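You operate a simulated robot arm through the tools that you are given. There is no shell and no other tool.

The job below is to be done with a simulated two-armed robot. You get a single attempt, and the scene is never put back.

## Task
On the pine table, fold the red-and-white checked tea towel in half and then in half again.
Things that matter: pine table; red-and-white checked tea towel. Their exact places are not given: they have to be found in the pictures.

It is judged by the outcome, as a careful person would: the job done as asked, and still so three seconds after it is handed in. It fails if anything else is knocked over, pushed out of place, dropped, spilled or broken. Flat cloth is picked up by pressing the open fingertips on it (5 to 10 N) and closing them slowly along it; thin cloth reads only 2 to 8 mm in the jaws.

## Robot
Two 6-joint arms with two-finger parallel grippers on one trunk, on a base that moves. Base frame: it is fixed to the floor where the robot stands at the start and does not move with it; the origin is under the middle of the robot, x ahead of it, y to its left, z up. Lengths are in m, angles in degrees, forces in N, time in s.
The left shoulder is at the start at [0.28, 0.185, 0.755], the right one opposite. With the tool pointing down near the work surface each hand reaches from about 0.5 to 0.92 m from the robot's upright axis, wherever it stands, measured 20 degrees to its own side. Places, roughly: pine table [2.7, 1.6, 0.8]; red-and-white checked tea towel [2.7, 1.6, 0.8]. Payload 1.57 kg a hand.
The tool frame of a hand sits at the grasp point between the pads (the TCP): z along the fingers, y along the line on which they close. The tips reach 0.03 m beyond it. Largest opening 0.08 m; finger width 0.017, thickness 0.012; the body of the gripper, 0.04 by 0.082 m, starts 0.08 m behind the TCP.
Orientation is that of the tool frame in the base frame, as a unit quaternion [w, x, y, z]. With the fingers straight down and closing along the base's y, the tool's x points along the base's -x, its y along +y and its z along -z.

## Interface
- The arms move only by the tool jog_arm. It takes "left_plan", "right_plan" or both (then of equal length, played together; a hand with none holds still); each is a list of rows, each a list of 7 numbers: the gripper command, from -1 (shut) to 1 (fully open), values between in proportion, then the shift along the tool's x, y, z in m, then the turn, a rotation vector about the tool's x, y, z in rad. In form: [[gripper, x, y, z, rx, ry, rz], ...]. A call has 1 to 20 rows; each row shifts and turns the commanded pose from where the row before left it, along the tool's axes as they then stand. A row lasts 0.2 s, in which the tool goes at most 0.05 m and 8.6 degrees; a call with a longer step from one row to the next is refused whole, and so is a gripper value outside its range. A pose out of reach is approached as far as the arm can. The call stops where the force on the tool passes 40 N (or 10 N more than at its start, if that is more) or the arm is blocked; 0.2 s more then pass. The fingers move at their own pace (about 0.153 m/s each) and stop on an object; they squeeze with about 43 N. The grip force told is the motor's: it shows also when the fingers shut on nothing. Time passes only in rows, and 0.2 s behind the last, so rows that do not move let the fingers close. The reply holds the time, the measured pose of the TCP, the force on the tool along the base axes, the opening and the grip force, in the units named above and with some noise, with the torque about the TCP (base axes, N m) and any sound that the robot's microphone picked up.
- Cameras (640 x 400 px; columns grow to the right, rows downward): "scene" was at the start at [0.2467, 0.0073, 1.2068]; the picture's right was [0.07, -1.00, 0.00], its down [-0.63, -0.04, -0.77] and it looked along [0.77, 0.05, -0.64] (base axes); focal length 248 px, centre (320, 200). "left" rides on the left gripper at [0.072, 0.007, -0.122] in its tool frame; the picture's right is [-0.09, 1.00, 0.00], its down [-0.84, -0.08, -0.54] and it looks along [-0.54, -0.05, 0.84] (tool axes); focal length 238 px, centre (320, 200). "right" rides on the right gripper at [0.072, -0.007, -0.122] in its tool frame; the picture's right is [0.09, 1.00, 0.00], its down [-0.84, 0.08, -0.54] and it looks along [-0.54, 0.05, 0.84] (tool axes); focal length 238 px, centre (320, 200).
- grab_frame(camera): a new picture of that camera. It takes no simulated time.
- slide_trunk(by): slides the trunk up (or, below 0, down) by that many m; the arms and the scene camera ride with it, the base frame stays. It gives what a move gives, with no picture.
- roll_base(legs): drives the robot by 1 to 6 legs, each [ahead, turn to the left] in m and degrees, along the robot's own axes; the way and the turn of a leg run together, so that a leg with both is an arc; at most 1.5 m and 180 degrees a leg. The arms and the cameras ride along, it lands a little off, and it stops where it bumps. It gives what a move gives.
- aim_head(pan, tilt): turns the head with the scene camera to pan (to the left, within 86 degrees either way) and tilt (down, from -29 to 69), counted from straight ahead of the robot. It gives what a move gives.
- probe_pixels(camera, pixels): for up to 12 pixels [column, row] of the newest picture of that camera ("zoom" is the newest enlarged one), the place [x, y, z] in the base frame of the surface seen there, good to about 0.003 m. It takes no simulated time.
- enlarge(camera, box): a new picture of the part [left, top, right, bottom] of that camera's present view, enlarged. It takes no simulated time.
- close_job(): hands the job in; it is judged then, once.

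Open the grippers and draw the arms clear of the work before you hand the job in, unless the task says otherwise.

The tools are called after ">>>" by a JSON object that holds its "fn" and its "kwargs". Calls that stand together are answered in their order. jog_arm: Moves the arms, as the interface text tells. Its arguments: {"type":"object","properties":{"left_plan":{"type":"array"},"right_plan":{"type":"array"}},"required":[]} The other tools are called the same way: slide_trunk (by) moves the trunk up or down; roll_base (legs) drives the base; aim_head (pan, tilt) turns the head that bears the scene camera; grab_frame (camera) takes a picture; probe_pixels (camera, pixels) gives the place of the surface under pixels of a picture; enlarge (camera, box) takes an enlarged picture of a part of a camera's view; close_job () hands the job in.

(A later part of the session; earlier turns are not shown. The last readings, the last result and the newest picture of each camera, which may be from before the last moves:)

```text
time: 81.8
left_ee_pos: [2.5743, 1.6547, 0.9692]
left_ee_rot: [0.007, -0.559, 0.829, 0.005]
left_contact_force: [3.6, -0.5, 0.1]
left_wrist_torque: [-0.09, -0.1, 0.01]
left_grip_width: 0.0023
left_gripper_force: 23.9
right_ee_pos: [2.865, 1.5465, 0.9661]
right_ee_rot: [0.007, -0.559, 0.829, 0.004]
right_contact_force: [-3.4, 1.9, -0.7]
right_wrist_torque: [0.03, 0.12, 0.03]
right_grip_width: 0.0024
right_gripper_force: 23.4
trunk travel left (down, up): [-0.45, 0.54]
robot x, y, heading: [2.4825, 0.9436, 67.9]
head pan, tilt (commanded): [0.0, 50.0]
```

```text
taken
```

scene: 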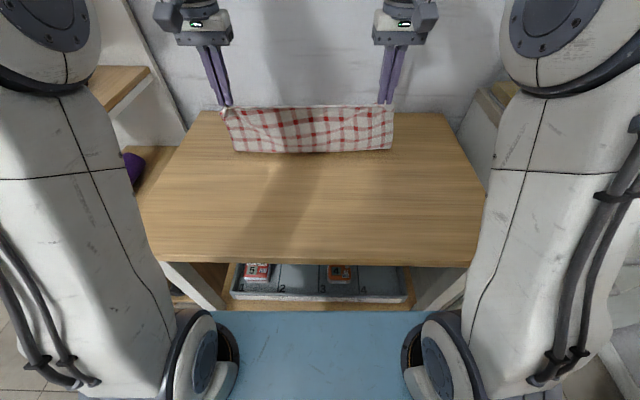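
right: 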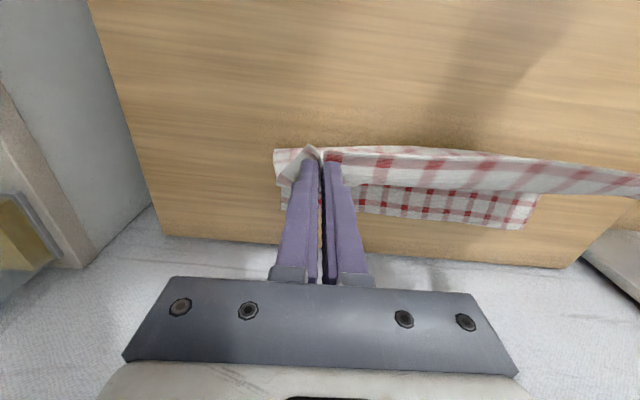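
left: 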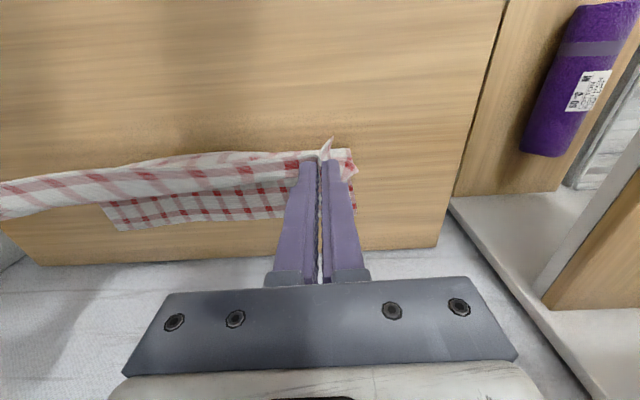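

The towel hangs as a curtain from the two hands, bottom part still on the table. I raise the trunk 0.17 m so it hangs free.

>>> {"fn": "slide_trunk", "kwargs": {"by": 0.09}}

>>> {"fn": "slide_trunk", "kwargs": {"by": 0.08}}

>>> {"fn": "grab_frame", "kwargs": {"camera": "scene"}}

>>> {"fn": "grab_frame", "kwargs": {"camera": "left"}}

>>> {"fn": "grab_frame", "kwargs": {"camera": "right"}}

```text
time: 83.0
left_ee_pos: [2.5756, 1.655, 1.0589]
left_ee_rot: [0.008, -0.559, 0.829, 0.005]
left_contact_force: [2.6, -0.8, 0.4]
left_wrist_torque: [-0.04, -0.06, 0.01]
left_grip_width: 0.002
left_gripper_force: 24.0
right_ee_pos: [2.8643, 1.546, 1.0551]
right_ee_rot: [0.007, -0.559, 0.829, 0.004]
right_contact_force: [-2.8, 1.4, -0.5]
right_wrist_torque: [0.05, 0.11, -0.01]
right_grip_width: 0.0024
right_gripper_force: 23.8
trunk travel left (down, up): [-0.54, 0.45]
robot x, y, heading: [2.482, 0.941, 67.8]
head pan, tilt (commanded): [0.0, 50.0]
```

```text
time: 84.2
left_ee_pos: [2.5759, 1.6542, 1.1383]
left_ee_rot: [0.008, -0.559, 0.829, 0.005]
left_contact_force: [3.3, -1.1, -0.7]
left_wrist_torque: [-0.03, -0.09, 0.04]
left_grip_width: 0.0024
left_gripper_force: 24.1
right_ee_pos: [2.8649, 1.5462, 1.1363]
right_ee_rot: [0.007, -0.56, 0.829, 0.004]
right_contact_force: [-2.4, 1.5, -0.7]
right_wrist_torque: [-0.02, 0.09, 0.01]
right_grip_width: 0.0027
right_gripper_force: 24.0
trunk travel left (down, up): [-0.62, 0.37]
robot x, y, heading: [2.4806, 0.9406, 67.8]
head pan, tilt (commanded): [0.0, 50.0]
```

```text
taken
```

scene: 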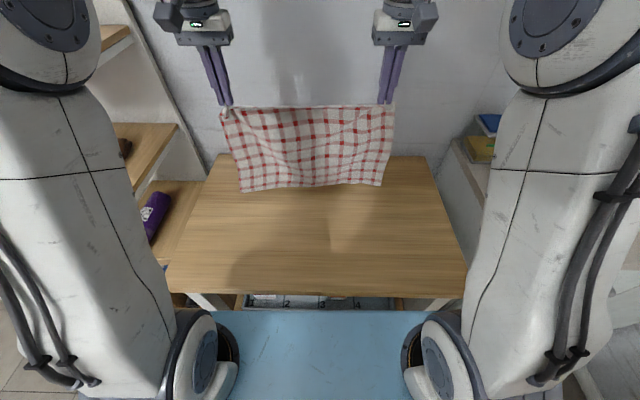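

```text
taken
```

left: 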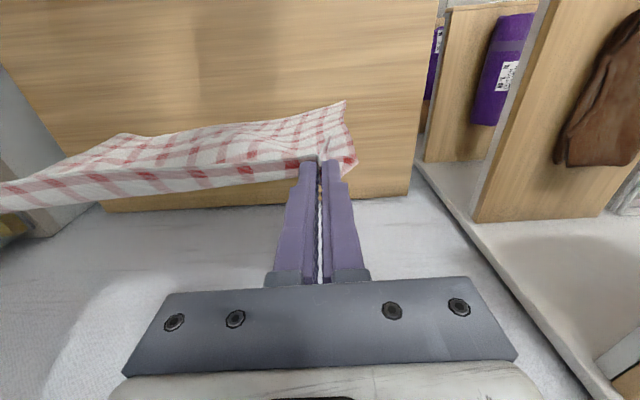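

```text
taken
```

right: 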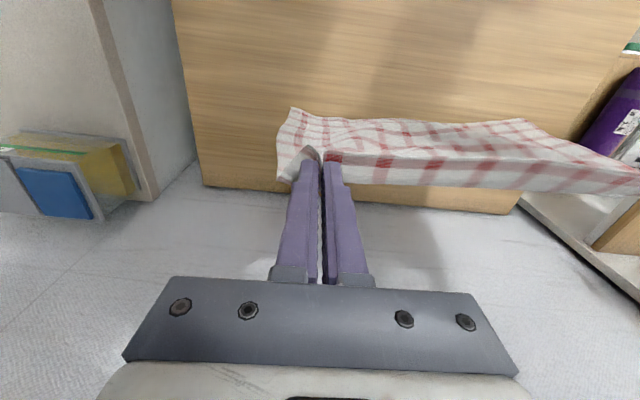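

The towel hangs freely, lower edge at scene rows 183–192. I probe its lower edge and top to see where it hangs.

>>> {"fn": "probe_pixels", "kwargs": {"camera": "scene", "pixels": [[243, 189], [275, 186], [310, 183], [345, 182], [380, 182], [225, 112], [310, 110], [388, 110], [310, 145], [310, 200]]}}

```text
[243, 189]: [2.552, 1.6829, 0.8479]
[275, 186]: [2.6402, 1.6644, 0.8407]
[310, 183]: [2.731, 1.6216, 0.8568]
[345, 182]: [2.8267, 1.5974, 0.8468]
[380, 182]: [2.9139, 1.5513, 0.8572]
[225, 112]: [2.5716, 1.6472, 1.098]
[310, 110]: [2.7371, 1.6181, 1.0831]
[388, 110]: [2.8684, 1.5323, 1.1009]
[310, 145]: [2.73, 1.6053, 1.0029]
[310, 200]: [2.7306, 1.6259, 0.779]
```

The lower edge hangs ~6.5 cm above the table, nearly under the hands (ahead ≈0.72 m). I move the hands slowly ~9.5 cm back toward the robot, let the swing settle, and look again.

>>> {"fn": "jog_arm", "kwargs": {"left_plan": [[-1, 0.008, 0, 0, 0, 0, 0], [-1, 0.014, 0, 0, 0, 0, 0], [-1, 0.017, 0, 0, 0, 0, 0], [-1, 0.017, 0, 0, 0, 0, 0], [-1, 0.017, 0, 0, 0, 0, 0], [-1, 0.014, 0, 0, 0, 0, 0], [-1, 0.008, 0, 0, 0, 0, 0], [-1, 0, 0, 0, 0, 0, 0], [-1, 0, 0, 0, 0, 0, 0], [-1, 0, 0, 0, 0, 0, 0], [-1, 0, 0, 0, 0, 0, 0]], "right_plan": [[-1, 0.008, 0, 0, 0, 0, 0], [-1, 0.014, 0, 0, 0, 0, 0], [-1, 0.017, 0, 0, 0, 0, 0], [-1, 0.017, 0, 0, 0, 0, 0], [-1, 0.017, 0, 0, 0, 0, 0], [-1, 0.014, 0, 0, 0, 0, 0], [-1, 0.008, 0, 0, 0, 0, 0], [-1, 0, 0, 0, 0, 0, 0], [-1, 0, 0, 0, 0, 0, 0], [-1, 0, 0, 0, 0, 0, 0], [-1, 0, 0, 0, 0, 0, 0]]}}

>>> {"fn": "slide_trunk", "kwargs": {"by": -0.045}}

>>> {"fn": "grab_frame", "kwargs": {"camera": "scene"}}

>>> {"fn": "probe_pixels", "kwargs": {"camera": "scene", "pixels": [[235, 215], [235, 222], [310, 215], [310, 220], [390, 212], [390, 216], [310, 150], [310, 228], [310, 208], [310, 130]]}}

```text
time: 86.6
left_ee_pos: [2.5396, 1.5653, 1.1369]
left_ee_rot: [0.007, -0.558, 0.83, 0.004]
left_contact_force: [3.3, -1.0, 0.0]
left_wrist_torque: [-0.03, -0.09, 0.02]
left_grip_width: 0.0021
left_gripper_force: 23.5
right_ee_pos: [2.8283, 1.4574, 1.1345]
right_ee_rot: [0.007, -0.559, 0.829, 0.005]
right_contact_force: [-4.0, 0.7, -0.3]
right_wrist_torque: [0.02, 0.09, -0.01]
right_grip_width: 0.0023
right_gripper_force: 24.0
trunk travel left (down, up): [-0.62, 0.37]
robot x, y, heading: [2.4837, 0.9464, 68.0]
head pan, tilt (commanded): [0.0, 50.0]
```

```text
time: 87.5
left_ee_pos: [2.5384, 1.5666, 1.0916]
left_ee_rot: [0.008, -0.559, 0.829, 0.005]
left_contact_force: [4.2, -2.1, -0.1]
left_wrist_torque: [-0.03, -0.13, -0.02]
left_grip_width: 0.002
left_gripper_force: 23.3
right_ee_pos: [2.8287, 1.457, 1.0896]
right_ee_rot: [0.008, -0.559, 0.829, 0.005]
right_contact_force: [-2.4, 0.8, -0.3]
right_wrist_torque: [0.08, 0.15, -0.02]
right_grip_width: 0.0024
right_gripper_force: 24.3
trunk travel left (down, up): [-0.575, 0.415]
robot x, y, heading: [2.4844, 0.9451, 67.8]
head pan, tilt (commanded): [0.0, 50.0]
```

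```text
taken
```

scene: 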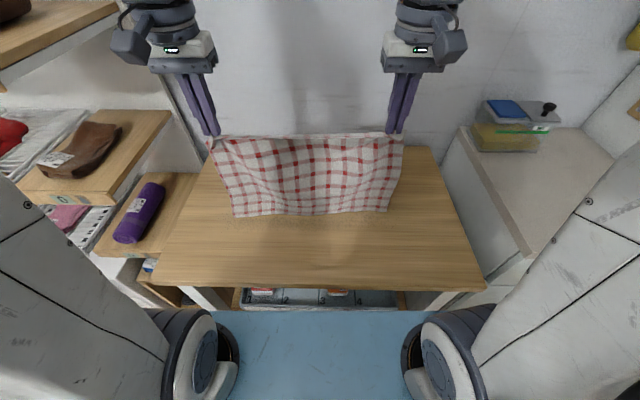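

```text
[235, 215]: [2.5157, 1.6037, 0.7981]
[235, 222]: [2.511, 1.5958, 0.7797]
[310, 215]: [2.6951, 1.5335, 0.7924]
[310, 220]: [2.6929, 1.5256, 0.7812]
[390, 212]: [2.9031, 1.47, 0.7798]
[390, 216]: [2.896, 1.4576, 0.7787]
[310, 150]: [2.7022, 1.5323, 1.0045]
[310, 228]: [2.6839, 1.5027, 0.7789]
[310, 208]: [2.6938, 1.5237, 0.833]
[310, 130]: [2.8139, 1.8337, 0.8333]
```

The lower edge is now ~1.5 cm above the table at ahead ≈0.625 m. I lower it to touch and start laying the cloth forward: hands move ahead and down together.

>>> {"fn": "jog_arm", "kwargs": {"left_plan": [[-1, 0, 0, 0.008, 0, 0, 0], [-1, 0, 0, 0.008, 0, 0, 0], [-1, -0.008, 0, 0.006, 0, 0, 0], [-1, -0.011, 0, 0.0105, 0, 0, 0], [-1, -0.011, 0, 0.0105, 0, 0, 0], [-1, -0.011, 0, 0.0105, 0, 0, 0]], "right_plan": [[-1, 0, 0, 0.008, 0, 0, 0], [-1, 0, 0, 0.008, 0, 0, 0], [-1, -0.008, 0, 0.006, 0, 0, 0], [-1, -0.011, 0, 0.0105, 0, 0, 0], [-1, -0.011, 0, 0.0105, 0, 0, 0], [-1, -0.011, 0, 0.0105, 0, 0, 0]]}}

>>> {"fn": "grab_frame", "kwargs": {"camera": "scene"}}

>>> {"fn": "enlarge", "kwargs": {"camera": "scene", "box": [200, 120, 420, 258]}}

```text
time: 88.9
left_ee_pos: [2.5546, 1.6054, 1.0398]
left_ee_rot: [0.008, -0.559, 0.829, 0.005]
left_contact_force: [2.8, -0.8, 0.4]
left_wrist_torque: [-0.05, -0.12, 0.08]
left_grip_width: 0.0022
left_gripper_force: 23.3
right_ee_pos: [2.8447, 1.497, 1.0382]
right_ee_rot: [0.007, -0.56, 0.829, 0.005]
right_contact_force: [-3.7, 1.3, 0.0]
right_wrist_torque: [0.05, 0.13, 0.0]
right_grip_width: 0.0024
right_gripper_force: 23.4
trunk travel left (down, up): [-0.575, 0.415]
robot x, y, heading: [2.4856, 0.9475, 67.6]
head pan, tilt (commanded): [0.0, 50.0]
```

```text
taken
```

scene: 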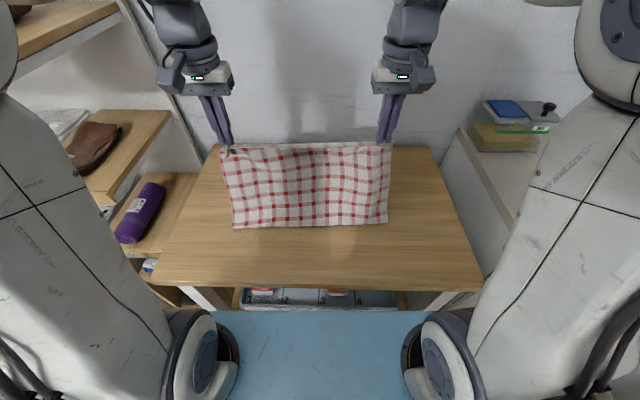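

```text
2.90 times, centred on (310, 189) of scene
```

zoom: 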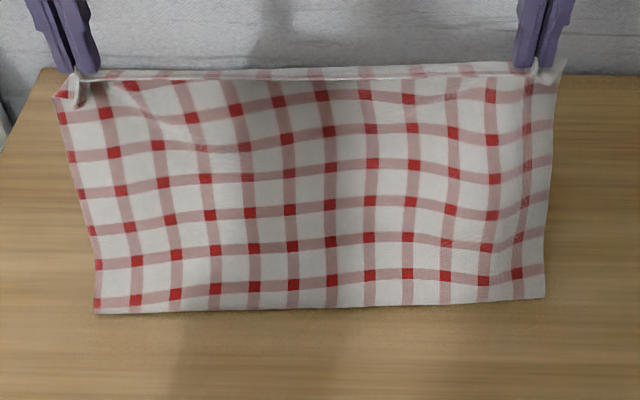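

The lower edge rests on the table (zoom rows 297–312) with the cloth leaning forward. I probe the edge, then keep laying forward.

>>> {"fn": "probe_pixels", "kwargs": {"camera": "zoom", "pixels": [[98, 308], [320, 303], [542, 294], [320, 285], [320, 260], [320, 220], [320, 180], [320, 130], [320, 85], [320, 70]]}}

```text
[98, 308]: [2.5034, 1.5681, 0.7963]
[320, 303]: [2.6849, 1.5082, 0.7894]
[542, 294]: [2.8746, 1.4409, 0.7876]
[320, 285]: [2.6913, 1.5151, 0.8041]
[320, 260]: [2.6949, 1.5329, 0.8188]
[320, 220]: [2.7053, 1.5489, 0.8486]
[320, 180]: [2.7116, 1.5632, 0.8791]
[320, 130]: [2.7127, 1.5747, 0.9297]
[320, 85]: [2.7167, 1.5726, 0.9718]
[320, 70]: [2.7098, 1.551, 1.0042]
```

The edge lies at ahead ≈0.585–0.605 m, rotated ~1.5° from the hand line. I continue laying forward and down until the hands are above the future fold line, advancing the right hand 8 mm more.

>>> {"fn": "jog_arm", "kwargs": {"left_plan": [[-1, -0.0099, 0, 0.0122, 0, 0, 0], [-1, -0.0099, 0, 0.0122, 0, 0, 0], [-1, -0.0099, 0, 0.0122, 0, 0, 0], [-1, -0.0099, 0, 0.0122, 0, 0, 0], [-1, -0.0099, 0, 0.0122, 0, 0, 0]], "right_plan": [[-1, -0.0108, 0, 0.0122, 0, 0, 0], [-1, -0.0108, 0, 0.0122, 0, 0, 0], [-1, -0.0108, 0, 0.0122, 0, 0, 0], [-1, -0.0108, 0, 0.0122, 0, 0, 0], [-1, -0.0108, 0, 0.0122, 0, 0, 0]]}}

>>> {"fn": "enlarge", "kwargs": {"camera": "scene", "box": [200, 110, 420, 248]}}

>>> {"fn": "probe_pixels", "kwargs": {"camera": "zoom", "pixels": [[95, 330], [320, 330], [542, 320], [320, 300], [320, 270], [320, 240], [320, 200], [320, 160], [320, 130], [320, 110]]}}

```text
time: 90.1
left_ee_pos: [2.5734, 1.6513, 0.9784]
left_ee_rot: [0.007, -0.559, 0.829, 0.005]
left_contact_force: [3.6, -1.5, -0.2]
left_wrist_torque: [-0.03, -0.15, 0.04]
left_grip_width: 0.0023
left_gripper_force: 23.6
right_ee_pos: [2.8656, 1.5473, 0.9782]
right_ee_rot: [0.008, -0.559, 0.829, 0.005]
right_contact_force: [-4.0, 1.3, 0.6]
right_wrist_torque: [0.02, 0.08, 0.03]
right_grip_width: 0.0026
right_gripper_force: 23.4
trunk travel left (down, up): [-0.575, 0.415]
robot x, y, heading: [2.482, 0.9426, 67.7]
head pan, tilt (commanded): [0.0, 50.0]
```

```text
2.90 times, centred on (310, 179) of scene
```

zoom: 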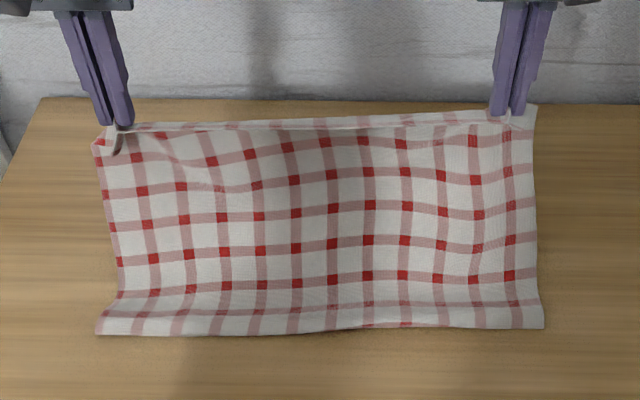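

```text
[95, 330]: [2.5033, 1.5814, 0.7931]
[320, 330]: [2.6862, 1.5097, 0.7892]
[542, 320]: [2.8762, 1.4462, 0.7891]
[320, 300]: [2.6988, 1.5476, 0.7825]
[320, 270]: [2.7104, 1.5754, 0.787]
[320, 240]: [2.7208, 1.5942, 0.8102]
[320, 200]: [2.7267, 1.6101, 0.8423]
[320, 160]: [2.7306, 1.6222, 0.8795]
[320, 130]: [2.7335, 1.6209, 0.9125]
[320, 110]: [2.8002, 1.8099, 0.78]
```

About 6 cm is laid flat and the lower edge stays put at (2.686,1.510). I continue four more rows to bring the hands over the fold line.

>>> {"fn": "jog_arm", "kwargs": {"left_plan": [[-1, -0.0099, 0, 0.0122, 0, 0, 0], [-1, -0.0099, 0, 0.0122, 0, 0, 0], [-1, -0.0099, 0, 0.0122, 0, 0, 0], [-1, -0.0099, 0, 0.0122, 0, 0, 0]], "right_plan": [[-1, -0.0104, 0, 0.0122, 0, 0, 0], [-1, -0.0104, 0, 0.0122, 0, 0, 0], [-1, -0.0104, 0, 0.0122, 0, 0, 0], [-1, -0.0104, 0, 0.0122, 0, 0, 0]]}}

>>> {"fn": "enlarge", "kwargs": {"camera": "scene", "box": [200, 100, 420, 238]}}

>>> {"fn": "probe_pixels", "kwargs": {"camera": "zoom", "pixels": [[100, 358], [320, 358], [542, 350], [320, 330], [320, 300], [320, 270], [320, 240], [320, 210], [320, 190], [320, 170]]}}

```text
time: 91.1
left_ee_pos: [2.5882, 1.6904, 0.9312]
left_ee_rot: [0.007, -0.559, 0.829, 0.005]
left_contact_force: [3.9, -1.5, -0.5]
left_wrist_torque: [-0.05, -0.12, 0.01]
left_grip_width: 0.0024
left_gripper_force: 23.5
right_ee_pos: [2.8798, 1.5858, 0.93]
right_ee_rot: [0.007, -0.559, 0.829, 0.005]
right_contact_force: [-4.5, 0.5, -0.2]
right_wrist_torque: [0.07, 0.15, -0.03]
right_grip_width: 0.0026
right_gripper_force: 23.4
trunk travel left (down, up): [-0.575, 0.415]
robot x, y, heading: [2.4811, 0.943, 67.9]
head pan, tilt (commanded): [0.0, 50.0]
```

```text
2.90 times, centred on (310, 169) of scene
```

zoom: 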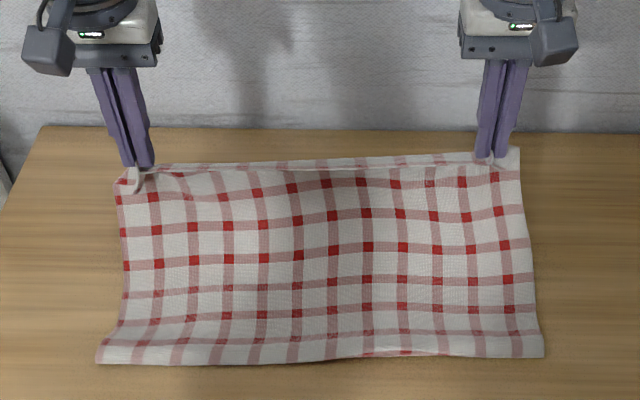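

```text
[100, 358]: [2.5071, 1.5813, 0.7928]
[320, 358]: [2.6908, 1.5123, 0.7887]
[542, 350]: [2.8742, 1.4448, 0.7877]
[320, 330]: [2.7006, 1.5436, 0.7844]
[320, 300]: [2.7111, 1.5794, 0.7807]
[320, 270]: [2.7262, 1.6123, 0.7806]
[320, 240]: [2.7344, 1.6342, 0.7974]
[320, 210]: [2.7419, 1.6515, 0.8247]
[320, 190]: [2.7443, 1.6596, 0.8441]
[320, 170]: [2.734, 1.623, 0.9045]
```

About 11 cm is laid flat and the rest rises to the hands. Now I reverse: hands go slightly ahead, then arc back toward the robot and down, folding the held edge over onto the laid half.

>>> {"fn": "jog_arm", "kwargs": {"left_plan": [[-1, -0.012, 0, 0.008, 0, 0, 0], [-1, 0.021, 0, -0.002, 0, 0, 0], [-1, 0.0204, 0, 0, 0, 0, 0], [-1, 0.0206, 0, 0.0075, 0, 0, 0], [-1, 0.0193, 0, 0.011, 0, 0, 0], [-1, 0.0173, 0, 0.0144, 0, 0, 0]], "right_plan": [[-1, -0.012, 0, 0.008, 0, 0, 0], [-1, 0.021, 0, -0.002, 0, 0, 0], [-1, 0.0204, 0, 0, 0, 0, 0], [-1, 0.0206, 0, 0.0075, 0, 0, 0], [-1, 0.0193, 0, 0.011, 0, 0, 0], [-1, 0.0173, 0, 0.0144, 0, 0, 0]]}}

>>> {"fn": "enlarge", "kwargs": {"camera": "scene", "box": [200, 100, 420, 238]}}

>>> {"fn": "grab_frame", "kwargs": {"camera": "left"}}

>>> {"fn": "grab_frame", "kwargs": {"camera": "right"}}

```text
time: 92.5
left_ee_pos: [2.5563, 1.6124, 0.8926]
left_ee_rot: [0.008, -0.559, 0.829, 0.006]
left_contact_force: [4.9, -1.5, -0.7]
left_wrist_torque: [-0.04, -0.13, 0.03]
left_grip_width: 0.0023
left_gripper_force: 23.7
right_ee_pos: [2.8498, 1.5055, 0.8873]
right_ee_rot: [0.007, -0.56, 0.829, 0.004]
right_contact_force: [-5.2, 1.5, -0.1]
right_wrist_torque: [0.05, 0.15, -0.02]
right_grip_width: 0.0025
right_gripper_force: 23.5
trunk travel left (down, up): [-0.575, 0.415]
robot x, y, heading: [2.4818, 0.9446, 67.8]
head pan, tilt (commanded): [0.0, 50.0]
```

```text
2.90 times, centred on (310, 169) of scene
```

zoom: 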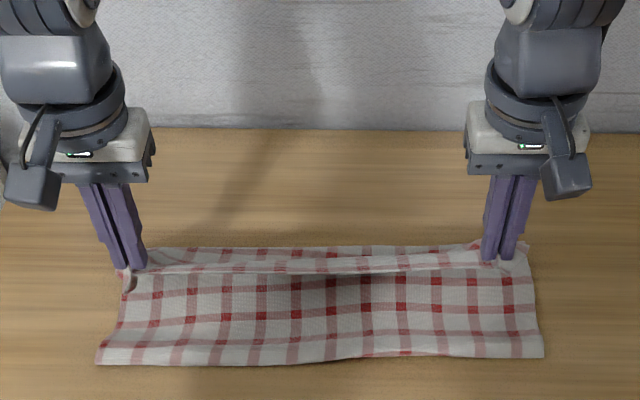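

```text
taken
```

left: 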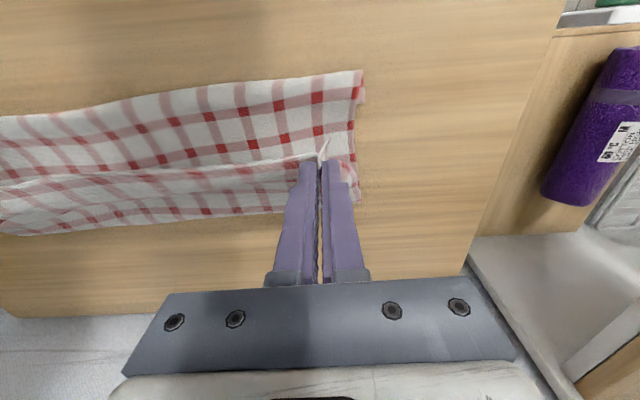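

```text
taken
```

right: 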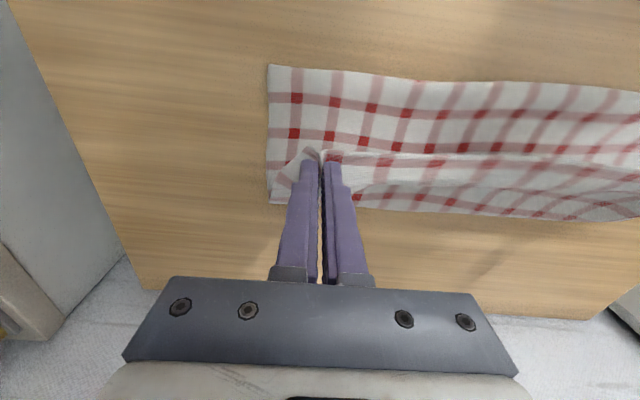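

The fold is forming as intended: far bend at zoom row ~247, held edge coming back over the laid half. I probe the bend line and near edge to steer the final placement.

>>> {"fn": "probe_pixels", "kwargs": {"camera": "zoom", "pixels": [[200, 252], [320, 250], [440, 250], [200, 262], [320, 262], [440, 262], [100, 360], [210, 362], [320, 360], [430, 354], [540, 354], [320, 275]]}}

>>> {"fn": "probe_pixels", "kwargs": {"camera": "left", "pixels": [[340, 75], [250, 80], [150, 95], [60, 112], [353, 198], [250, 212], [150, 220], [50, 228]]}}

>>> {"fn": "probe_pixels", "kwargs": {"camera": "right", "pixels": [[272, 70], [400, 82], [500, 85], [620, 95], [272, 200], [400, 207], [500, 210], [620, 215]]}}

```text
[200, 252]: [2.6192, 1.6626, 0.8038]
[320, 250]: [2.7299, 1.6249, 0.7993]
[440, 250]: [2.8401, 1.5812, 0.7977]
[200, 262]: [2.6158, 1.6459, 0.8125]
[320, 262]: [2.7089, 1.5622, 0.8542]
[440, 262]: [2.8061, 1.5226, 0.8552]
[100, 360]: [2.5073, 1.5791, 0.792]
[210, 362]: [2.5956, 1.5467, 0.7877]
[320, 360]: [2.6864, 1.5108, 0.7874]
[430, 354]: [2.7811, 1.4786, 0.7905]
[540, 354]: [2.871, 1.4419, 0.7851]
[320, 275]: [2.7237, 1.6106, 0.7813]
```

```text
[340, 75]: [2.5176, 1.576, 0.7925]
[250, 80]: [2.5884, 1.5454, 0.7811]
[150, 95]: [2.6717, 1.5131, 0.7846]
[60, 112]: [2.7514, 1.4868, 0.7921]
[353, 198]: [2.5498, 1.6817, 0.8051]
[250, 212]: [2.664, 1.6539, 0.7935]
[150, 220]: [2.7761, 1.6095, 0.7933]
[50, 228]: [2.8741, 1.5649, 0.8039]
```

```text
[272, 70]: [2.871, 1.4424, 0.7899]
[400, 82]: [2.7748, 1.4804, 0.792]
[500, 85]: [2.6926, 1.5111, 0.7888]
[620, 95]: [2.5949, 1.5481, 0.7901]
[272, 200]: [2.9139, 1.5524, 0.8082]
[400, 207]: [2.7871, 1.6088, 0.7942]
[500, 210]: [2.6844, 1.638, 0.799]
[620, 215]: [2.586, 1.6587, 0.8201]
```

Near edge runs from (2.505,1.577) to (2.872,1.439), and the bend is ~12.5 cm behind it. I bring the held edge 4 cm back and down so it lands flush over the near edge, stopping ~2 cm above.

>>> {"fn": "jog_arm", "kwargs": {"left_plan": [[-1, 0.014, -0.0005, 0.0182, 0, 0, 0], [-1, 0.012, -0.0005, 0.0192, 0, 0, 0], [-1, 0.008, -0.0005, 0.0182, 0, 0, 0], [-1, 0.006, -0.0005, 0.0112, 0, 0, 0], [-1, 0, 0, 0, 0, 0, 0]], "right_plan": [[-1, 0.014, -0.0008, 0.017, 0, 0, 0], [-1, 0.012, -0.0008, 0.018, 0, 0, 0], [-1, 0.008, -0.0008, 0.017, 0, 0, 0], [-1, 0.006, -0.0008, 0.01, 0, 0, 0], [-1, 0, 0, 0, 0, 0, 0]]}}

>>> {"fn": "enlarge", "kwargs": {"camera": "scene", "box": [200, 110, 420, 248]}}

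>>> {"fn": "grab_frame", "kwargs": {"camera": "left"}}

>>> {"fn": "grab_frame", "kwargs": {"camera": "right"}}

```text
time: 93.7
left_ee_pos: [2.5428, 1.573, 0.8225]
left_ee_rot: [0.007, -0.559, 0.829, 0.005]
left_contact_force: [6.1, -2.2, 0.2]
left_wrist_torque: [-0.05, -0.21, -0.01]
left_grip_width: 0.0022
left_gripper_force: 23.5
right_ee_pos: [2.8369, 1.47, 0.8258]
right_ee_rot: [0.007, -0.559, 0.829, 0.005]
right_contact_force: [-6.1, 1.3, -0.3]
right_wrist_torque: [0.07, 0.22, -0.02]
right_grip_width: 0.0023
right_gripper_force: 23.8
trunk travel left (down, up): [-0.575, 0.415]
robot x, y, heading: [2.4851, 0.946, 67.9]
head pan, tilt (commanded): [0.0, 50.0]
```

```text
2.90 times, centred on (310, 179) of scene
```

zoom: 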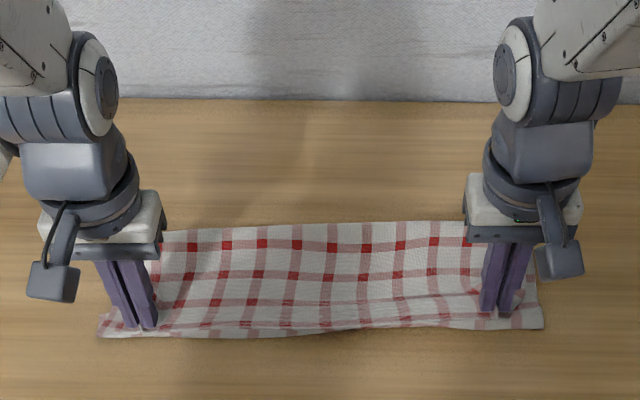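

```text
taken
```

left: 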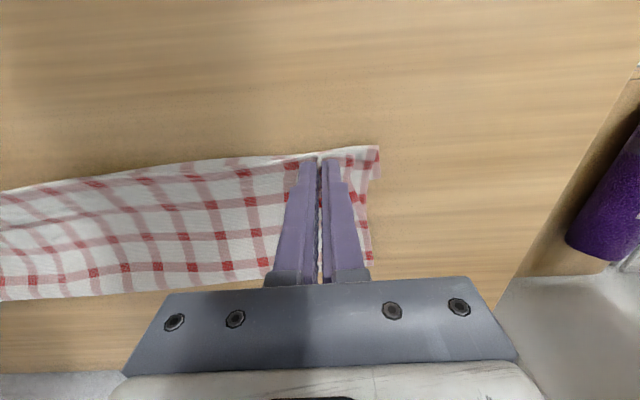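

```text
taken
```

right: 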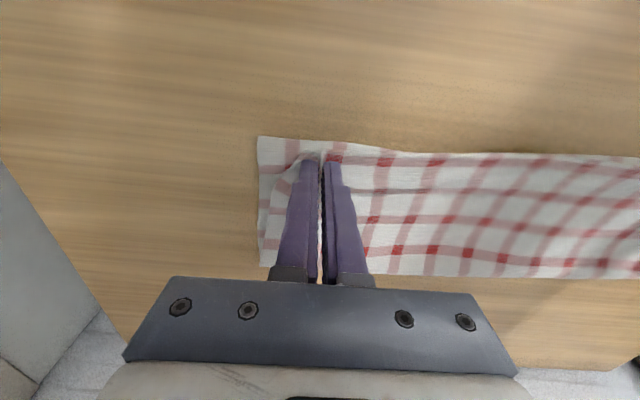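

The held edge now lies almost exactly over the near edge. I lower the last ~8–10 mm until light contact.

>>> {"fn": "jog_arm", "kwargs": {"left_plan": [[-1, 0.001, 0, 0.004, 0, 0, 0], [-1, 0, 0, 0.002, 0, 0, 0], [-1, 0, 0, 0.001, 0, 0, 0], [-1, 0, 0, 0, 0, 0, 0]], "right_plan": [[-1, 0.002, 0, 0.006, 0, 0, 0], [-1, 0.001, 0, 0.003, 0, 0, 0], [-1, 0, 0, 0.001, 0, 0, 0], [-1, 0, 0, 0, 0, 0, 0]]}}

>>> {"fn": "grab_frame", "kwargs": {"camera": "left"}}

>>> {"fn": "grab_frame", "kwargs": {"camera": "right"}}

```text
time: 94.7
left_ee_pos: [2.5431, 1.5728, 0.8168]
left_ee_rot: [0.008, -0.559, 0.829, 0.005]
left_contact_force: [6.1, -2.1, 14.7]
left_wrist_torque: [0.0, -0.21, 0.0]
left_grip_width: 0.0021
left_gripper_force: 23.8
right_ee_pos: [2.8367, 1.467, 0.816]
right_ee_rot: [0.008, -0.559, 0.829, 0.005]
right_contact_force: [-4.3, 1.4, 5.8]
right_wrist_torque: [0.1, 0.14, 0.04]
right_grip_width: 0.0024
right_gripper_force: 24.2
trunk travel left (down, up): [-0.575, 0.415]
robot x, y, heading: [2.4807, 0.9432, 67.6]
head pan, tilt (commanded): [0.0, 50.0]
```

```text
taken
```

left: 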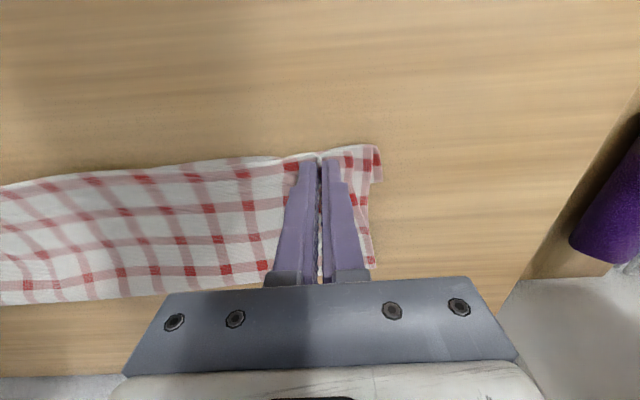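

```text
taken
```

right: 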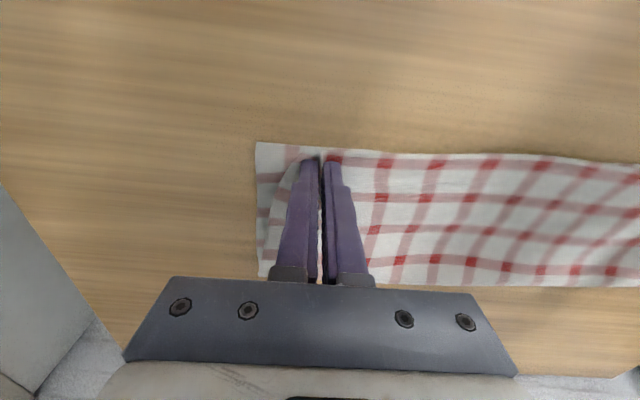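

Contact made (14.7 N left, 5.8 N right) with the edges flush. I ease the left slightly and open both slowly under light pressure so the pleats spread outward.

>>> {"fn": "jog_arm", "kwargs": {"left_plan": [[-1, 0, 0, -0.0006, 0, 0, 0], [-0.9, 0, 0, 0, 0, 0, 0], [-0.8, 0, 0, 0, 0, 0, 0], [-0.7, 0, 0, 0, 0, 0, 0], [-0.6, 0, 0, 0, 0, 0, 0], [-0.5, 0, 0, 0, 0, 0, 0], [-0.4, 0, 0, 0, 0, 0, 0], [-0.3, 0, 0, 0, 0, 0, 0], [-0.2, 0, 0, 0, 0, 0, 0], [-0.1, 0, 0, 0, 0, 0, 0], [0, 0, 0, 0, 0, 0, 0]], "right_plan": [[-1, 0, 0, 0, 0, 0, 0], [-0.9, 0, 0, 0, 0, 0, 0], [-0.8, 0, 0, 0, 0, 0, 0], [-0.7, 0, 0, 0, 0, 0, 0], [-0.6, 0, 0, 0, 0, 0, 0], [-0.5, 0, 0, 0, 0, 0, 0], [-0.4, 0, 0, 0, 0, 0, 0], [-0.3, 0, 0, 0, 0, 0, 0], [-0.2, 0, 0, 0, 0, 0, 0], [-0.1, 0, 0, 0, 0, 0, 0], [0, 0, 0, 0, 0, 0, 0]]}}

>>> {"fn": "grab_frame", "kwargs": {"camera": "left"}}

>>> {"fn": "grab_frame", "kwargs": {"camera": "right"}}

```text
time: 97.1
left_ee_pos: [2.5431, 1.5731, 0.8164]
left_ee_rot: [0.007, -0.559, 0.829, 0.006]
left_contact_force: [-0.4, 0.3, 0.0]
left_wrist_torque: [-0.01, -0.01, 0.03]
left_grip_width: 0.0399
left_gripper_force: 0.1
right_ee_pos: [2.8363, 1.4672, 0.8152]
right_ee_rot: [0.008, -0.559, 0.829, 0.005]
right_contact_force: [-0.4, 0.5, 0.8]
right_wrist_torque: [0.0, 0.0, -0.01]
right_grip_width: 0.04
right_gripper_force: 0.1
trunk travel left (down, up): [-0.575, 0.415]
robot x, y, heading: [2.485, 0.9425, 67.8]
head pan, tilt (commanded): [0.0, 50.0]
```

```text
taken
```

left: 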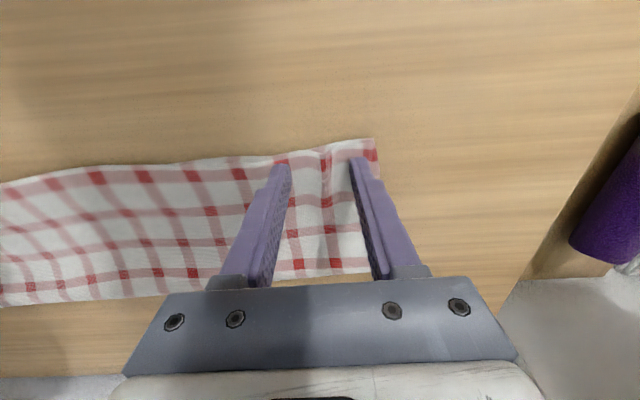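

```text
taken
```

right: 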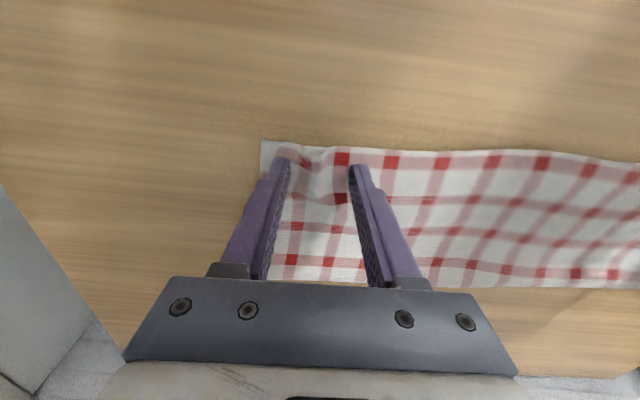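

The fold now looks very clean: edges flush and the pleats spread out. I lift both hands straight up and look from above.

>>> {"fn": "jog_arm", "kwargs": {"left_plan": [[0, 0, 0, -0.01, 0, 0, 0], [0, 0, 0, -0.03, 0, 0, 0], [0, 0, 0, -0.04, 0, 0, 0], [0, 0, 0.02, -0.04, 0, 0, 0], [0, 0, 0.04, -0.04, 0, 0, 0], [0, 0, 0.04, -0.03, 0, 0, 0], [0, 0, 0, 0, 0, 0, 0]], "right_plan": [[0, 0, 0, -0.01, 0, 0, 0], [0, 0, 0, -0.03, 0, 0, 0], [0, 0, 0, -0.04, 0, 0, 0], [0, 0, -0.02, -0.04, 0, 0, 0], [0, 0, -0.04, -0.04, 0, 0, 0], [0, 0, -0.04, -0.03, 0, 0, 0], [0, 0, 0, 0, 0, 0, 0]]}}

>>> {"fn": "enlarge", "kwargs": {"camera": "scene", "box": [200, 130, 420, 268]}}

>>> {"fn": "grab_frame", "kwargs": {"camera": "scene"}}

```text
refused: row 5 steps farther than a row can; nothing moved
```

```text
2.90 times, centred on (310, 199) of scene
```

zoom: 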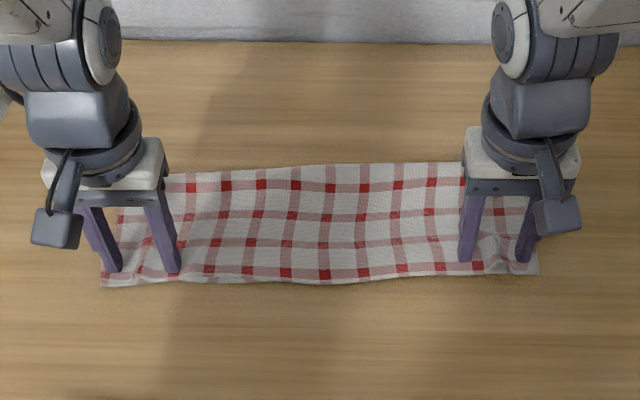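

```text
taken
```

scene: 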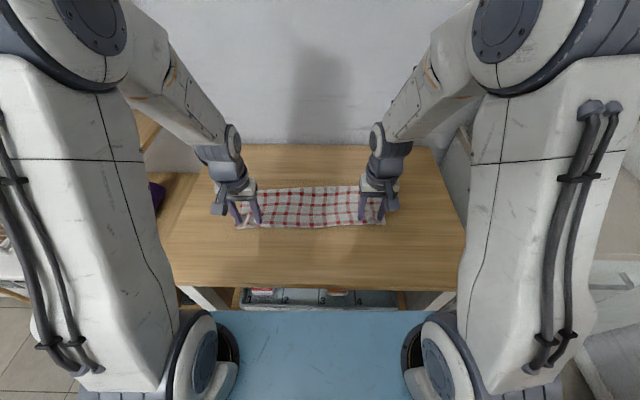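

That call was refused for a step over 0.05 m. I resend with smaller steps: straight up first, then outward.

>>> {"fn": "jog_arm", "kwargs": {"left_plan": [[0, 0, 0, -0.01, 0, 0, 0], [0, 0, 0, -0.03, 0, 0, 0], [0, 0, 0, -0.04, 0, 0, 0], [0, 0, 0.02, -0.03, 0, 0, 0], [0, 0, 0.03, -0.03, 0, 0, 0], [0, 0, 0.03, -0.03, 0, 0, 0], [0, 0, 0, 0, 0, 0, 0]], "right_plan": [[0, 0, 0, -0.01, 0, 0, 0], [0, 0, 0, -0.03, 0, 0, 0], [0, 0, 0, -0.04, 0, 0, 0], [0, 0, -0.02, -0.03, 0, 0, 0], [0, 0, -0.03, -0.03, 0, 0, 0], [0, 0, -0.03, -0.03, 0, 0, 0], [0, 0, 0, 0, 0, 0, 0]]}}

>>> {"fn": "enlarge", "kwargs": {"camera": "scene", "box": [200, 130, 420, 268]}}

>>> {"fn": "probe_pixels", "kwargs": {"camera": "zoom", "pixels": [[103, 283], [210, 278], [320, 280], [430, 272], [536, 272], [122, 178], [220, 172], [320, 167], [420, 166], [520, 165], [320, 220], [160, 230]]}}

```text
time: 98.7
left_ee_pos: [2.4665, 1.6, 0.9862]
left_ee_rot: [0.007, -0.559, 0.829, 0.005]
left_contact_force: [-0.5, -0.2, 0.0]
left_wrist_torque: [0.01, 0.01, 0.02]
left_grip_width: 0.0401
left_gripper_force: 0.0
right_ee_pos: [2.9126, 1.434, 0.9844]
right_ee_rot: [0.008, -0.559, 0.829, 0.005]
right_contact_force: [-0.2, 0.2, 0.0]
right_wrist_torque: [-0.03, -0.02, 0.01]
right_grip_width: 0.0399
right_gripper_force: 0.0
trunk travel left (down, up): [-0.575, 0.415]
robot x, y, heading: [2.4814, 0.9437, 67.6]
head pan, tilt (commanded): [0.0, 50.0]
```

```text
2.90 times, centred on (310, 199) of scene
```

zoom: 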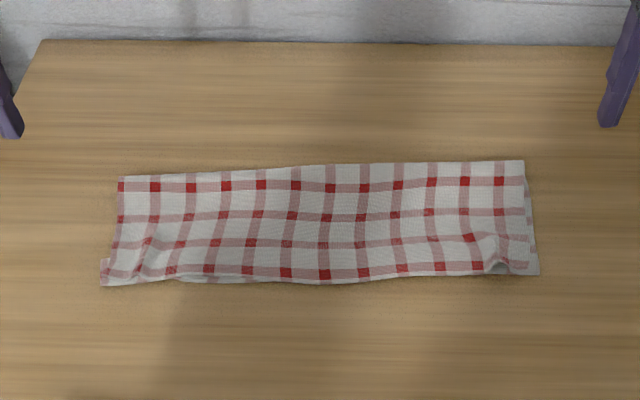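

```text
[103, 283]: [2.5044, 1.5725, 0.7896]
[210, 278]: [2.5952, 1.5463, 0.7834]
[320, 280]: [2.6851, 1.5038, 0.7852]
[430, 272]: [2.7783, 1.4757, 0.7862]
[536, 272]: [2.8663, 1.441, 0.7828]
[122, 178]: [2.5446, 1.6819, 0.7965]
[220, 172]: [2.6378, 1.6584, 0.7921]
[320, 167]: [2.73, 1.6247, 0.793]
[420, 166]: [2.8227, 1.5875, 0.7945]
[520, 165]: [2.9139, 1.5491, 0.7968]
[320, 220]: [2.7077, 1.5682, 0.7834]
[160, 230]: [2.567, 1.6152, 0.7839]
```

The first fold is good: near edges flush from (2.503,1.571) to (2.868,1.440), strip ≈0.39 × 0.135 m. Next I'll fold the right half over the left with the right hand; I park the left hand back and up, and turn the right hand 90° so it closes along the short edge.

>>> {"fn": "jog_arm", "kwargs": {"left_plan": [[0, 0.02, 0, -0.01, 0, 0, 0], [0, 0.02, 0, -0.01, 0, 0, 0], [0, 0.02, 0, -0.01, 0, 0, 0], [0, 0.02, 0, -0.01, 0, 0, 0], [0, 0.01, 0, -0.01, 0, 0, 0], [0, 0, 0, 0, 0, 0, 0], [0, 0, 0, 0, 0, 0, 0], [0, 0, 0, 0, 0, 0, 0], [0, 0, 0, 0, 0, 0, 0], [0, 0, 0, 0, 0, 0, 0], [0, 0, 0, 0, 0, 0, 0]], "right_plan": [[0, 0, 0, 0, 0, 0, 0.1428], [0, 0, 0, 0, 0, 0, 0.1428], [0, 0, 0, 0, 0, 0, 0.1428], [0, 0, 0, 0, 0, 0, 0.1428], [0, 0, 0, 0, 0, 0, 0.1428], [0, 0, 0, 0, 0, 0, 0.1428], [0, 0, 0, 0, 0, 0, 0.1428], [0, 0, 0, 0, 0, 0, 0.1428], [0, 0, 0, 0, 0, 0, 0.1428], [0, 0, 0, 0, 0, 0, 0.1428], [0, 0, 0, 0, 0, 0, 0.1428]]}}

>>> {"fn": "grab_frame", "kwargs": {"camera": "scene"}}

>>> {"fn": "grab_frame", "kwargs": {"camera": "right"}}

```text
time: 101.1
left_ee_pos: [2.4336, 1.5152, 1.0356]
left_ee_rot: [0.008, -0.559, 0.829, 0.005]
left_contact_force: [-0.6, -0.7, -0.8]
left_wrist_torque: [0.0, 0.02, 0.0]
left_grip_width: 0.0401
left_gripper_force: 0.1
right_ee_pos: [2.9093, 1.4341, 0.9847]
right_ee_rot: [0.002, 0.191, 0.981, 0.008]
right_contact_force: [-0.3, 0.6, 0.1]
right_wrist_torque: [0.02, 0.04, 0.0]
right_grip_width: 0.0399
right_gripper_force: 0.0
trunk travel left (down, up): [-0.575, 0.415]
robot x, y, heading: [2.4833, 0.9432, 67.7]
head pan, tilt (commanded): [0.0, 50.0]
```

```text
taken
```

scene: 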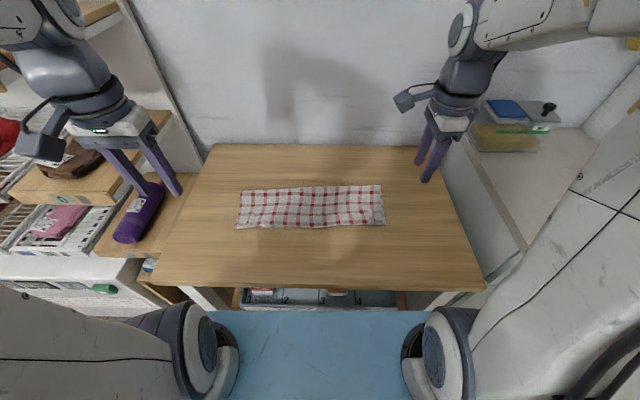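

```text
taken
```

right: 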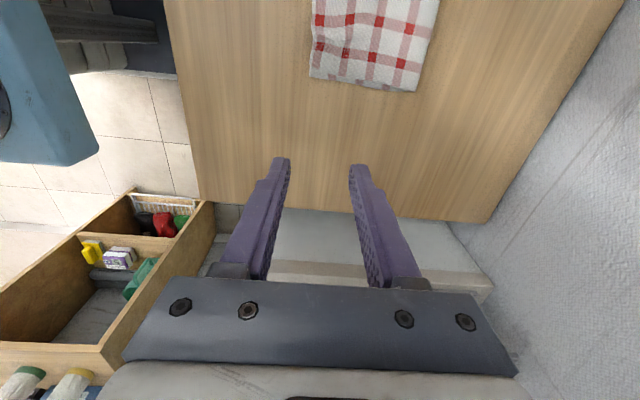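

The yaw worked (tool x now points left). I move the right hand over the middle of the strip's right end, tilt the fingers 30° to the right, and descend to ~3 cm above the cloth.

>>> {"fn": "jog_arm", "kwargs": {"right_plan": [[0, 0.026, 0.0165, 0, 0, 0, 0], [0, 0.026, 0.0165, 0, 0, 0, 0], [0, 0.026, 0.0165, 0, 0, 0, 0], [0, 0, 0, 0, 0, -0.1309, 0], [0, 0, 0, 0, 0, -0.1309, 0], [0, 0, 0, 0, 0, -0.1309, 0], [0, 0, 0, 0, 0, -0.1309, 0], [0, 0.0175, 0, 0.0303, 0, 0, 0], [0, 0.0175, 0, 0.0303, 0, 0, 0], [0, 0.0175, 0, 0.0303, 0, 0, 0], [0, 0.0175, 0, 0.0303, 0, 0, 0], [0, 0, 0, 0, 0, 0, 0]]}}

>>> {"fn": "grab_frame", "kwargs": {"camera": "scene"}}

>>> {"fn": "grab_frame", "kwargs": {"camera": "right"}}

```text
time: 103.7
left_ee_pos: [2.4344, 1.5156, 1.0354]
left_ee_rot: [0.008, -0.559, 0.829, 0.004]
left_contact_force: [0.8, 1.0, 0.6]
left_wrist_torque: [-0.05, 0.02, 0.0]
left_grip_width: 0.04
left_gripper_force: 0.1
right_ee_pos: [2.856, 1.5114, 0.8463]
right_ee_rot: [0.256, 0.187, 0.948, -0.041]
right_contact_force: [-0.2, 0.6, -0.1]
right_wrist_torque: [0.01, -0.02, 0.01]
right_grip_width: 0.04
right_gripper_force: 0.0
trunk travel left (down, up): [-0.575, 0.415]
robot x, y, heading: [2.485, 0.941, 67.6]
head pan, tilt (commanded): [0.0, 50.0]
```

```text
taken
```

scene: 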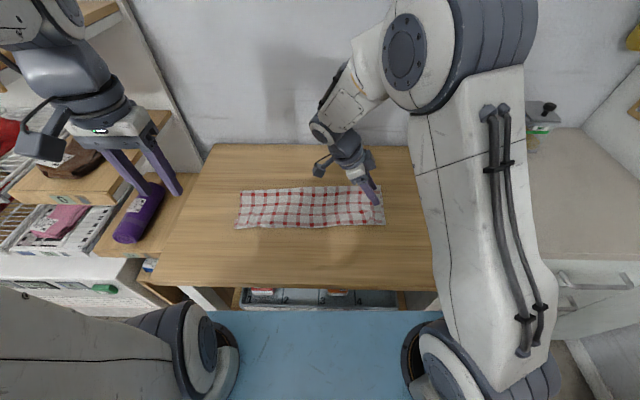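

```text
taken
```

right: 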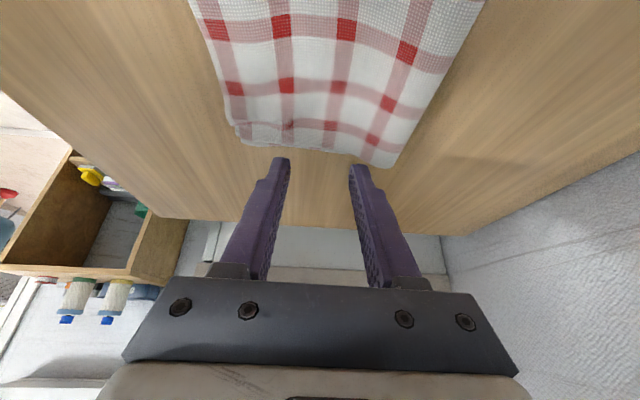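

The fingers straddle the middle of the right end (columns 270–370, end edge at row ~145). I descend to just above contact.

>>> {"fn": "jog_arm", "kwargs": {"right_plan": [[0, 0.005, 0, 0.0087, 0, 0, 0], [0, 0.005, 0, 0.0087, 0, 0, 0], [0, 0.003, 0, 0.0052, 0, 0, 0], [0, 0, 0, 0, 0, 0, 0]]}}

>>> {"fn": "grab_frame", "kwargs": {"camera": "right"}}

```text
time: 104.7
left_ee_pos: [2.4339, 1.516, 1.0351]
left_ee_rot: [0.007, -0.559, 0.829, 0.005]
left_contact_force: [-0.7, 1.0, 0.5]
left_wrist_torque: [0.02, -0.01, 0.01]
left_grip_width: 0.0399
left_gripper_force: 0.0
right_ee_pos: [2.857, 1.5115, 0.8212]
right_ee_rot: [0.257, 0.187, 0.947, -0.041]
right_contact_force: [0.4, -0.3, 0.3]
right_wrist_torque: [0.02, -0.01, 0.01]
right_grip_width: 0.04
right_gripper_force: 0.1
trunk travel left (down, up): [-0.575, 0.415]
robot x, y, heading: [2.4861, 0.9462, 67.6]
head pan, tilt (commanded): [0.0, 50.0]
```

```text
taken
```

right: 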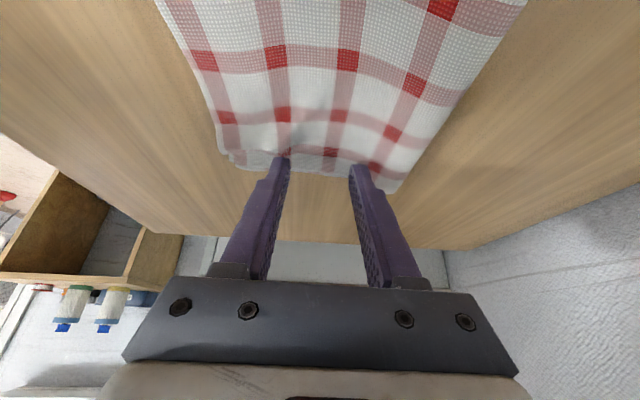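

Contact will land ~1.5 cm inside the end edge. I descend further in small steps toward contact.

>>> {"fn": "jog_arm", "kwargs": {"right_plan": [[0, 0.001, 0, 0.0017, 0, 0, 0], [0, 0.001, 0, 0.0017, 0, 0, 0], [0, 0.0005, 0, 0.0009, 0, 0, 0], [0, 0, 0, 0, 0, 0, 0]]}}

>>> {"fn": "jog_arm", "kwargs": {"right_plan": [[0, 0.0005, 0, 0.0009, 0, 0, 0], [0, 0.0005, 0, 0.0009, 0, 0, 0], [0, 0, 0, 0, 0, 0, 0]]}}

```text
time: 105.7
left_ee_pos: [2.4343, 1.516, 1.0353]
left_ee_rot: [0.008, -0.559, 0.829, 0.005]
left_contact_force: [-0.1, 0.0, 0.5]
left_wrist_torque: [-0.01, -0.02, 0.03]
left_grip_width: 0.0401
left_gripper_force: 0.1
right_ee_pos: [2.8584, 1.5116, 0.8165]
right_ee_rot: [0.255, 0.187, 0.948, -0.041]
right_contact_force: [0.7, -0.5, 1.1]
right_wrist_torque: [0.0, 0.0, -0.02]
right_grip_width: 0.0403
right_gripper_force: 0.1
trunk travel left (down, up): [-0.575, 0.415]
robot x, y, heading: [2.4816, 0.9458, 67.7]
head pan, tilt (commanded): [0.0, 50.0]
```

```text
time: 106.5
left_ee_pos: [2.4336, 1.5166, 1.0354]
left_ee_rot: [0.007, -0.559, 0.829, 0.005]
left_contact_force: [0.0, 0.3, -0.2]
left_wrist_torque: [-0.03, -0.01, 0.03]
left_grip_width: 0.0401
left_gripper_force: 0.2
right_ee_pos: [2.8557, 1.5113, 0.8133]
right_ee_rot: [0.256, 0.185, 0.948, -0.041]
right_contact_force: [0.6, -0.9, 0.7]
right_wrist_torque: [0.0, -0.02, 0.03]
right_grip_width: 0.0399
right_gripper_force: 0.2
trunk travel left (down, up): [-0.575, 0.415]
robot x, y, heading: [2.4821, 0.9431, 67.9]
head pan, tilt (commanded): [0.0, 50.0]
```

No firm contact yet at TCP 0.813 (about 1 N). I continue down 1 mm at a time.

>>> {"fn": "jog_arm", "kwargs": {"right_plan": [[0, 0.0005, 0, 0.0009, 0, 0, 0], [0, 0.0005, 0, 0.0009, 0, 0, 0], [0, 0, 0, 0, 0, 0, 0]]}}

>>> {"fn": "jog_arm", "kwargs": {"right_plan": [[0, 0.0003, 0, 0.0005, 0, 0, 0], [0, 0, 0, 0, 0, 0, 0]]}}

```text
time: 107.3
left_ee_pos: [2.4335, 1.5156, 1.0358]
left_ee_rot: [0.008, -0.559, 0.829, 0.006]
left_contact_force: [-0.2, -0.7, 0.2]
left_wrist_torque: [-0.02, -0.03, -0.02]
left_grip_width: 0.0398
left_gripper_force: 0.1
right_ee_pos: [2.8569, 1.5134, 0.8124]
right_ee_rot: [0.256, 0.186, 0.948, -0.04]
right_contact_force: [1.9, 2.0, 14.0]
right_wrist_torque: [-0.25, -0.04, 0.04]
right_grip_width: 0.0374
right_gripper_force: 0.2
trunk travel left (down, up): [-0.575, 0.415]
robot x, y, heading: [2.4817, 0.9466, 67.9]
head pan, tilt (commanded): [0.0, 50.0]
```

```text
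time: 107.9
left_ee_pos: [2.4342, 1.517, 1.0361]
left_ee_rot: [0.008, -0.559, 0.829, 0.005]
left_contact_force: [0.1, 0.1, 0.5]
left_wrist_torque: [0.0, -0.03, 0.0]
left_grip_width: 0.0402
left_gripper_force: 0.0
right_ee_pos: [2.8564, 1.5121, 0.8124]
right_ee_rot: [0.258, 0.186, 0.947, -0.04]
right_contact_force: [3.3, 4.1, 27.0]
right_wrist_torque: [-0.54, -0.08, 0.13]
right_grip_width: 0.0357
right_gripper_force: 0.0
trunk travel left (down, up): [-0.575, 0.415]
robot x, y, heading: [2.4815, 0.9412, 68.1]
head pan, tilt (commanded): [0.0, 50.0]
```

Force jumped to 27 N with a torque showing only the near finger bears (on the small wrinkle). I back off ~1.3 mm and roll the hand ~2.3° so the far fingertip comes down too.

>>> {"fn": "jog_arm", "kwargs": {"right_plan": [[0, -0.0007, 0, -0.0012, 0, 0, 0], [0, 0, 0, 0, 0.04, 0, 0], [0, 0, 0, 0, 0, 0, 0]]}}

>>> {"fn": "grab_frame", "kwargs": {"camera": "right"}}

```text
time: 108.7
left_ee_pos: [2.4342, 1.5157, 1.0359]
left_ee_rot: [0.007, -0.559, 0.829, 0.004]
left_contact_force: [-0.1, -0.9, 0.8]
left_wrist_torque: [0.02, 0.03, 0.0]
left_grip_width: 0.0398
left_gripper_force: 0.0
right_ee_pos: [2.8568, 1.5111, 0.8123]
right_ee_rot: [0.252, 0.192, 0.947, -0.062]
right_contact_force: [-1.5, -0.8, 11.2]
right_wrist_torque: [0.16, -0.17, 0.0]
right_grip_width: 0.0385
right_gripper_force: 0.0
trunk travel left (down, up): [-0.575, 0.415]
robot x, y, heading: [2.4827, 0.9445, 67.9]
head pan, tilt (commanded): [0.0, 50.0]
```

```text
taken
```

right: 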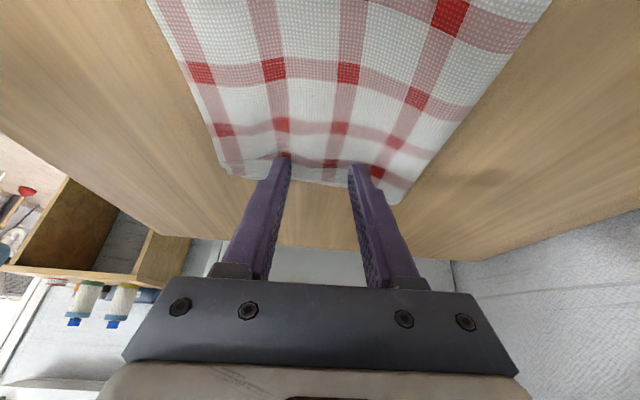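

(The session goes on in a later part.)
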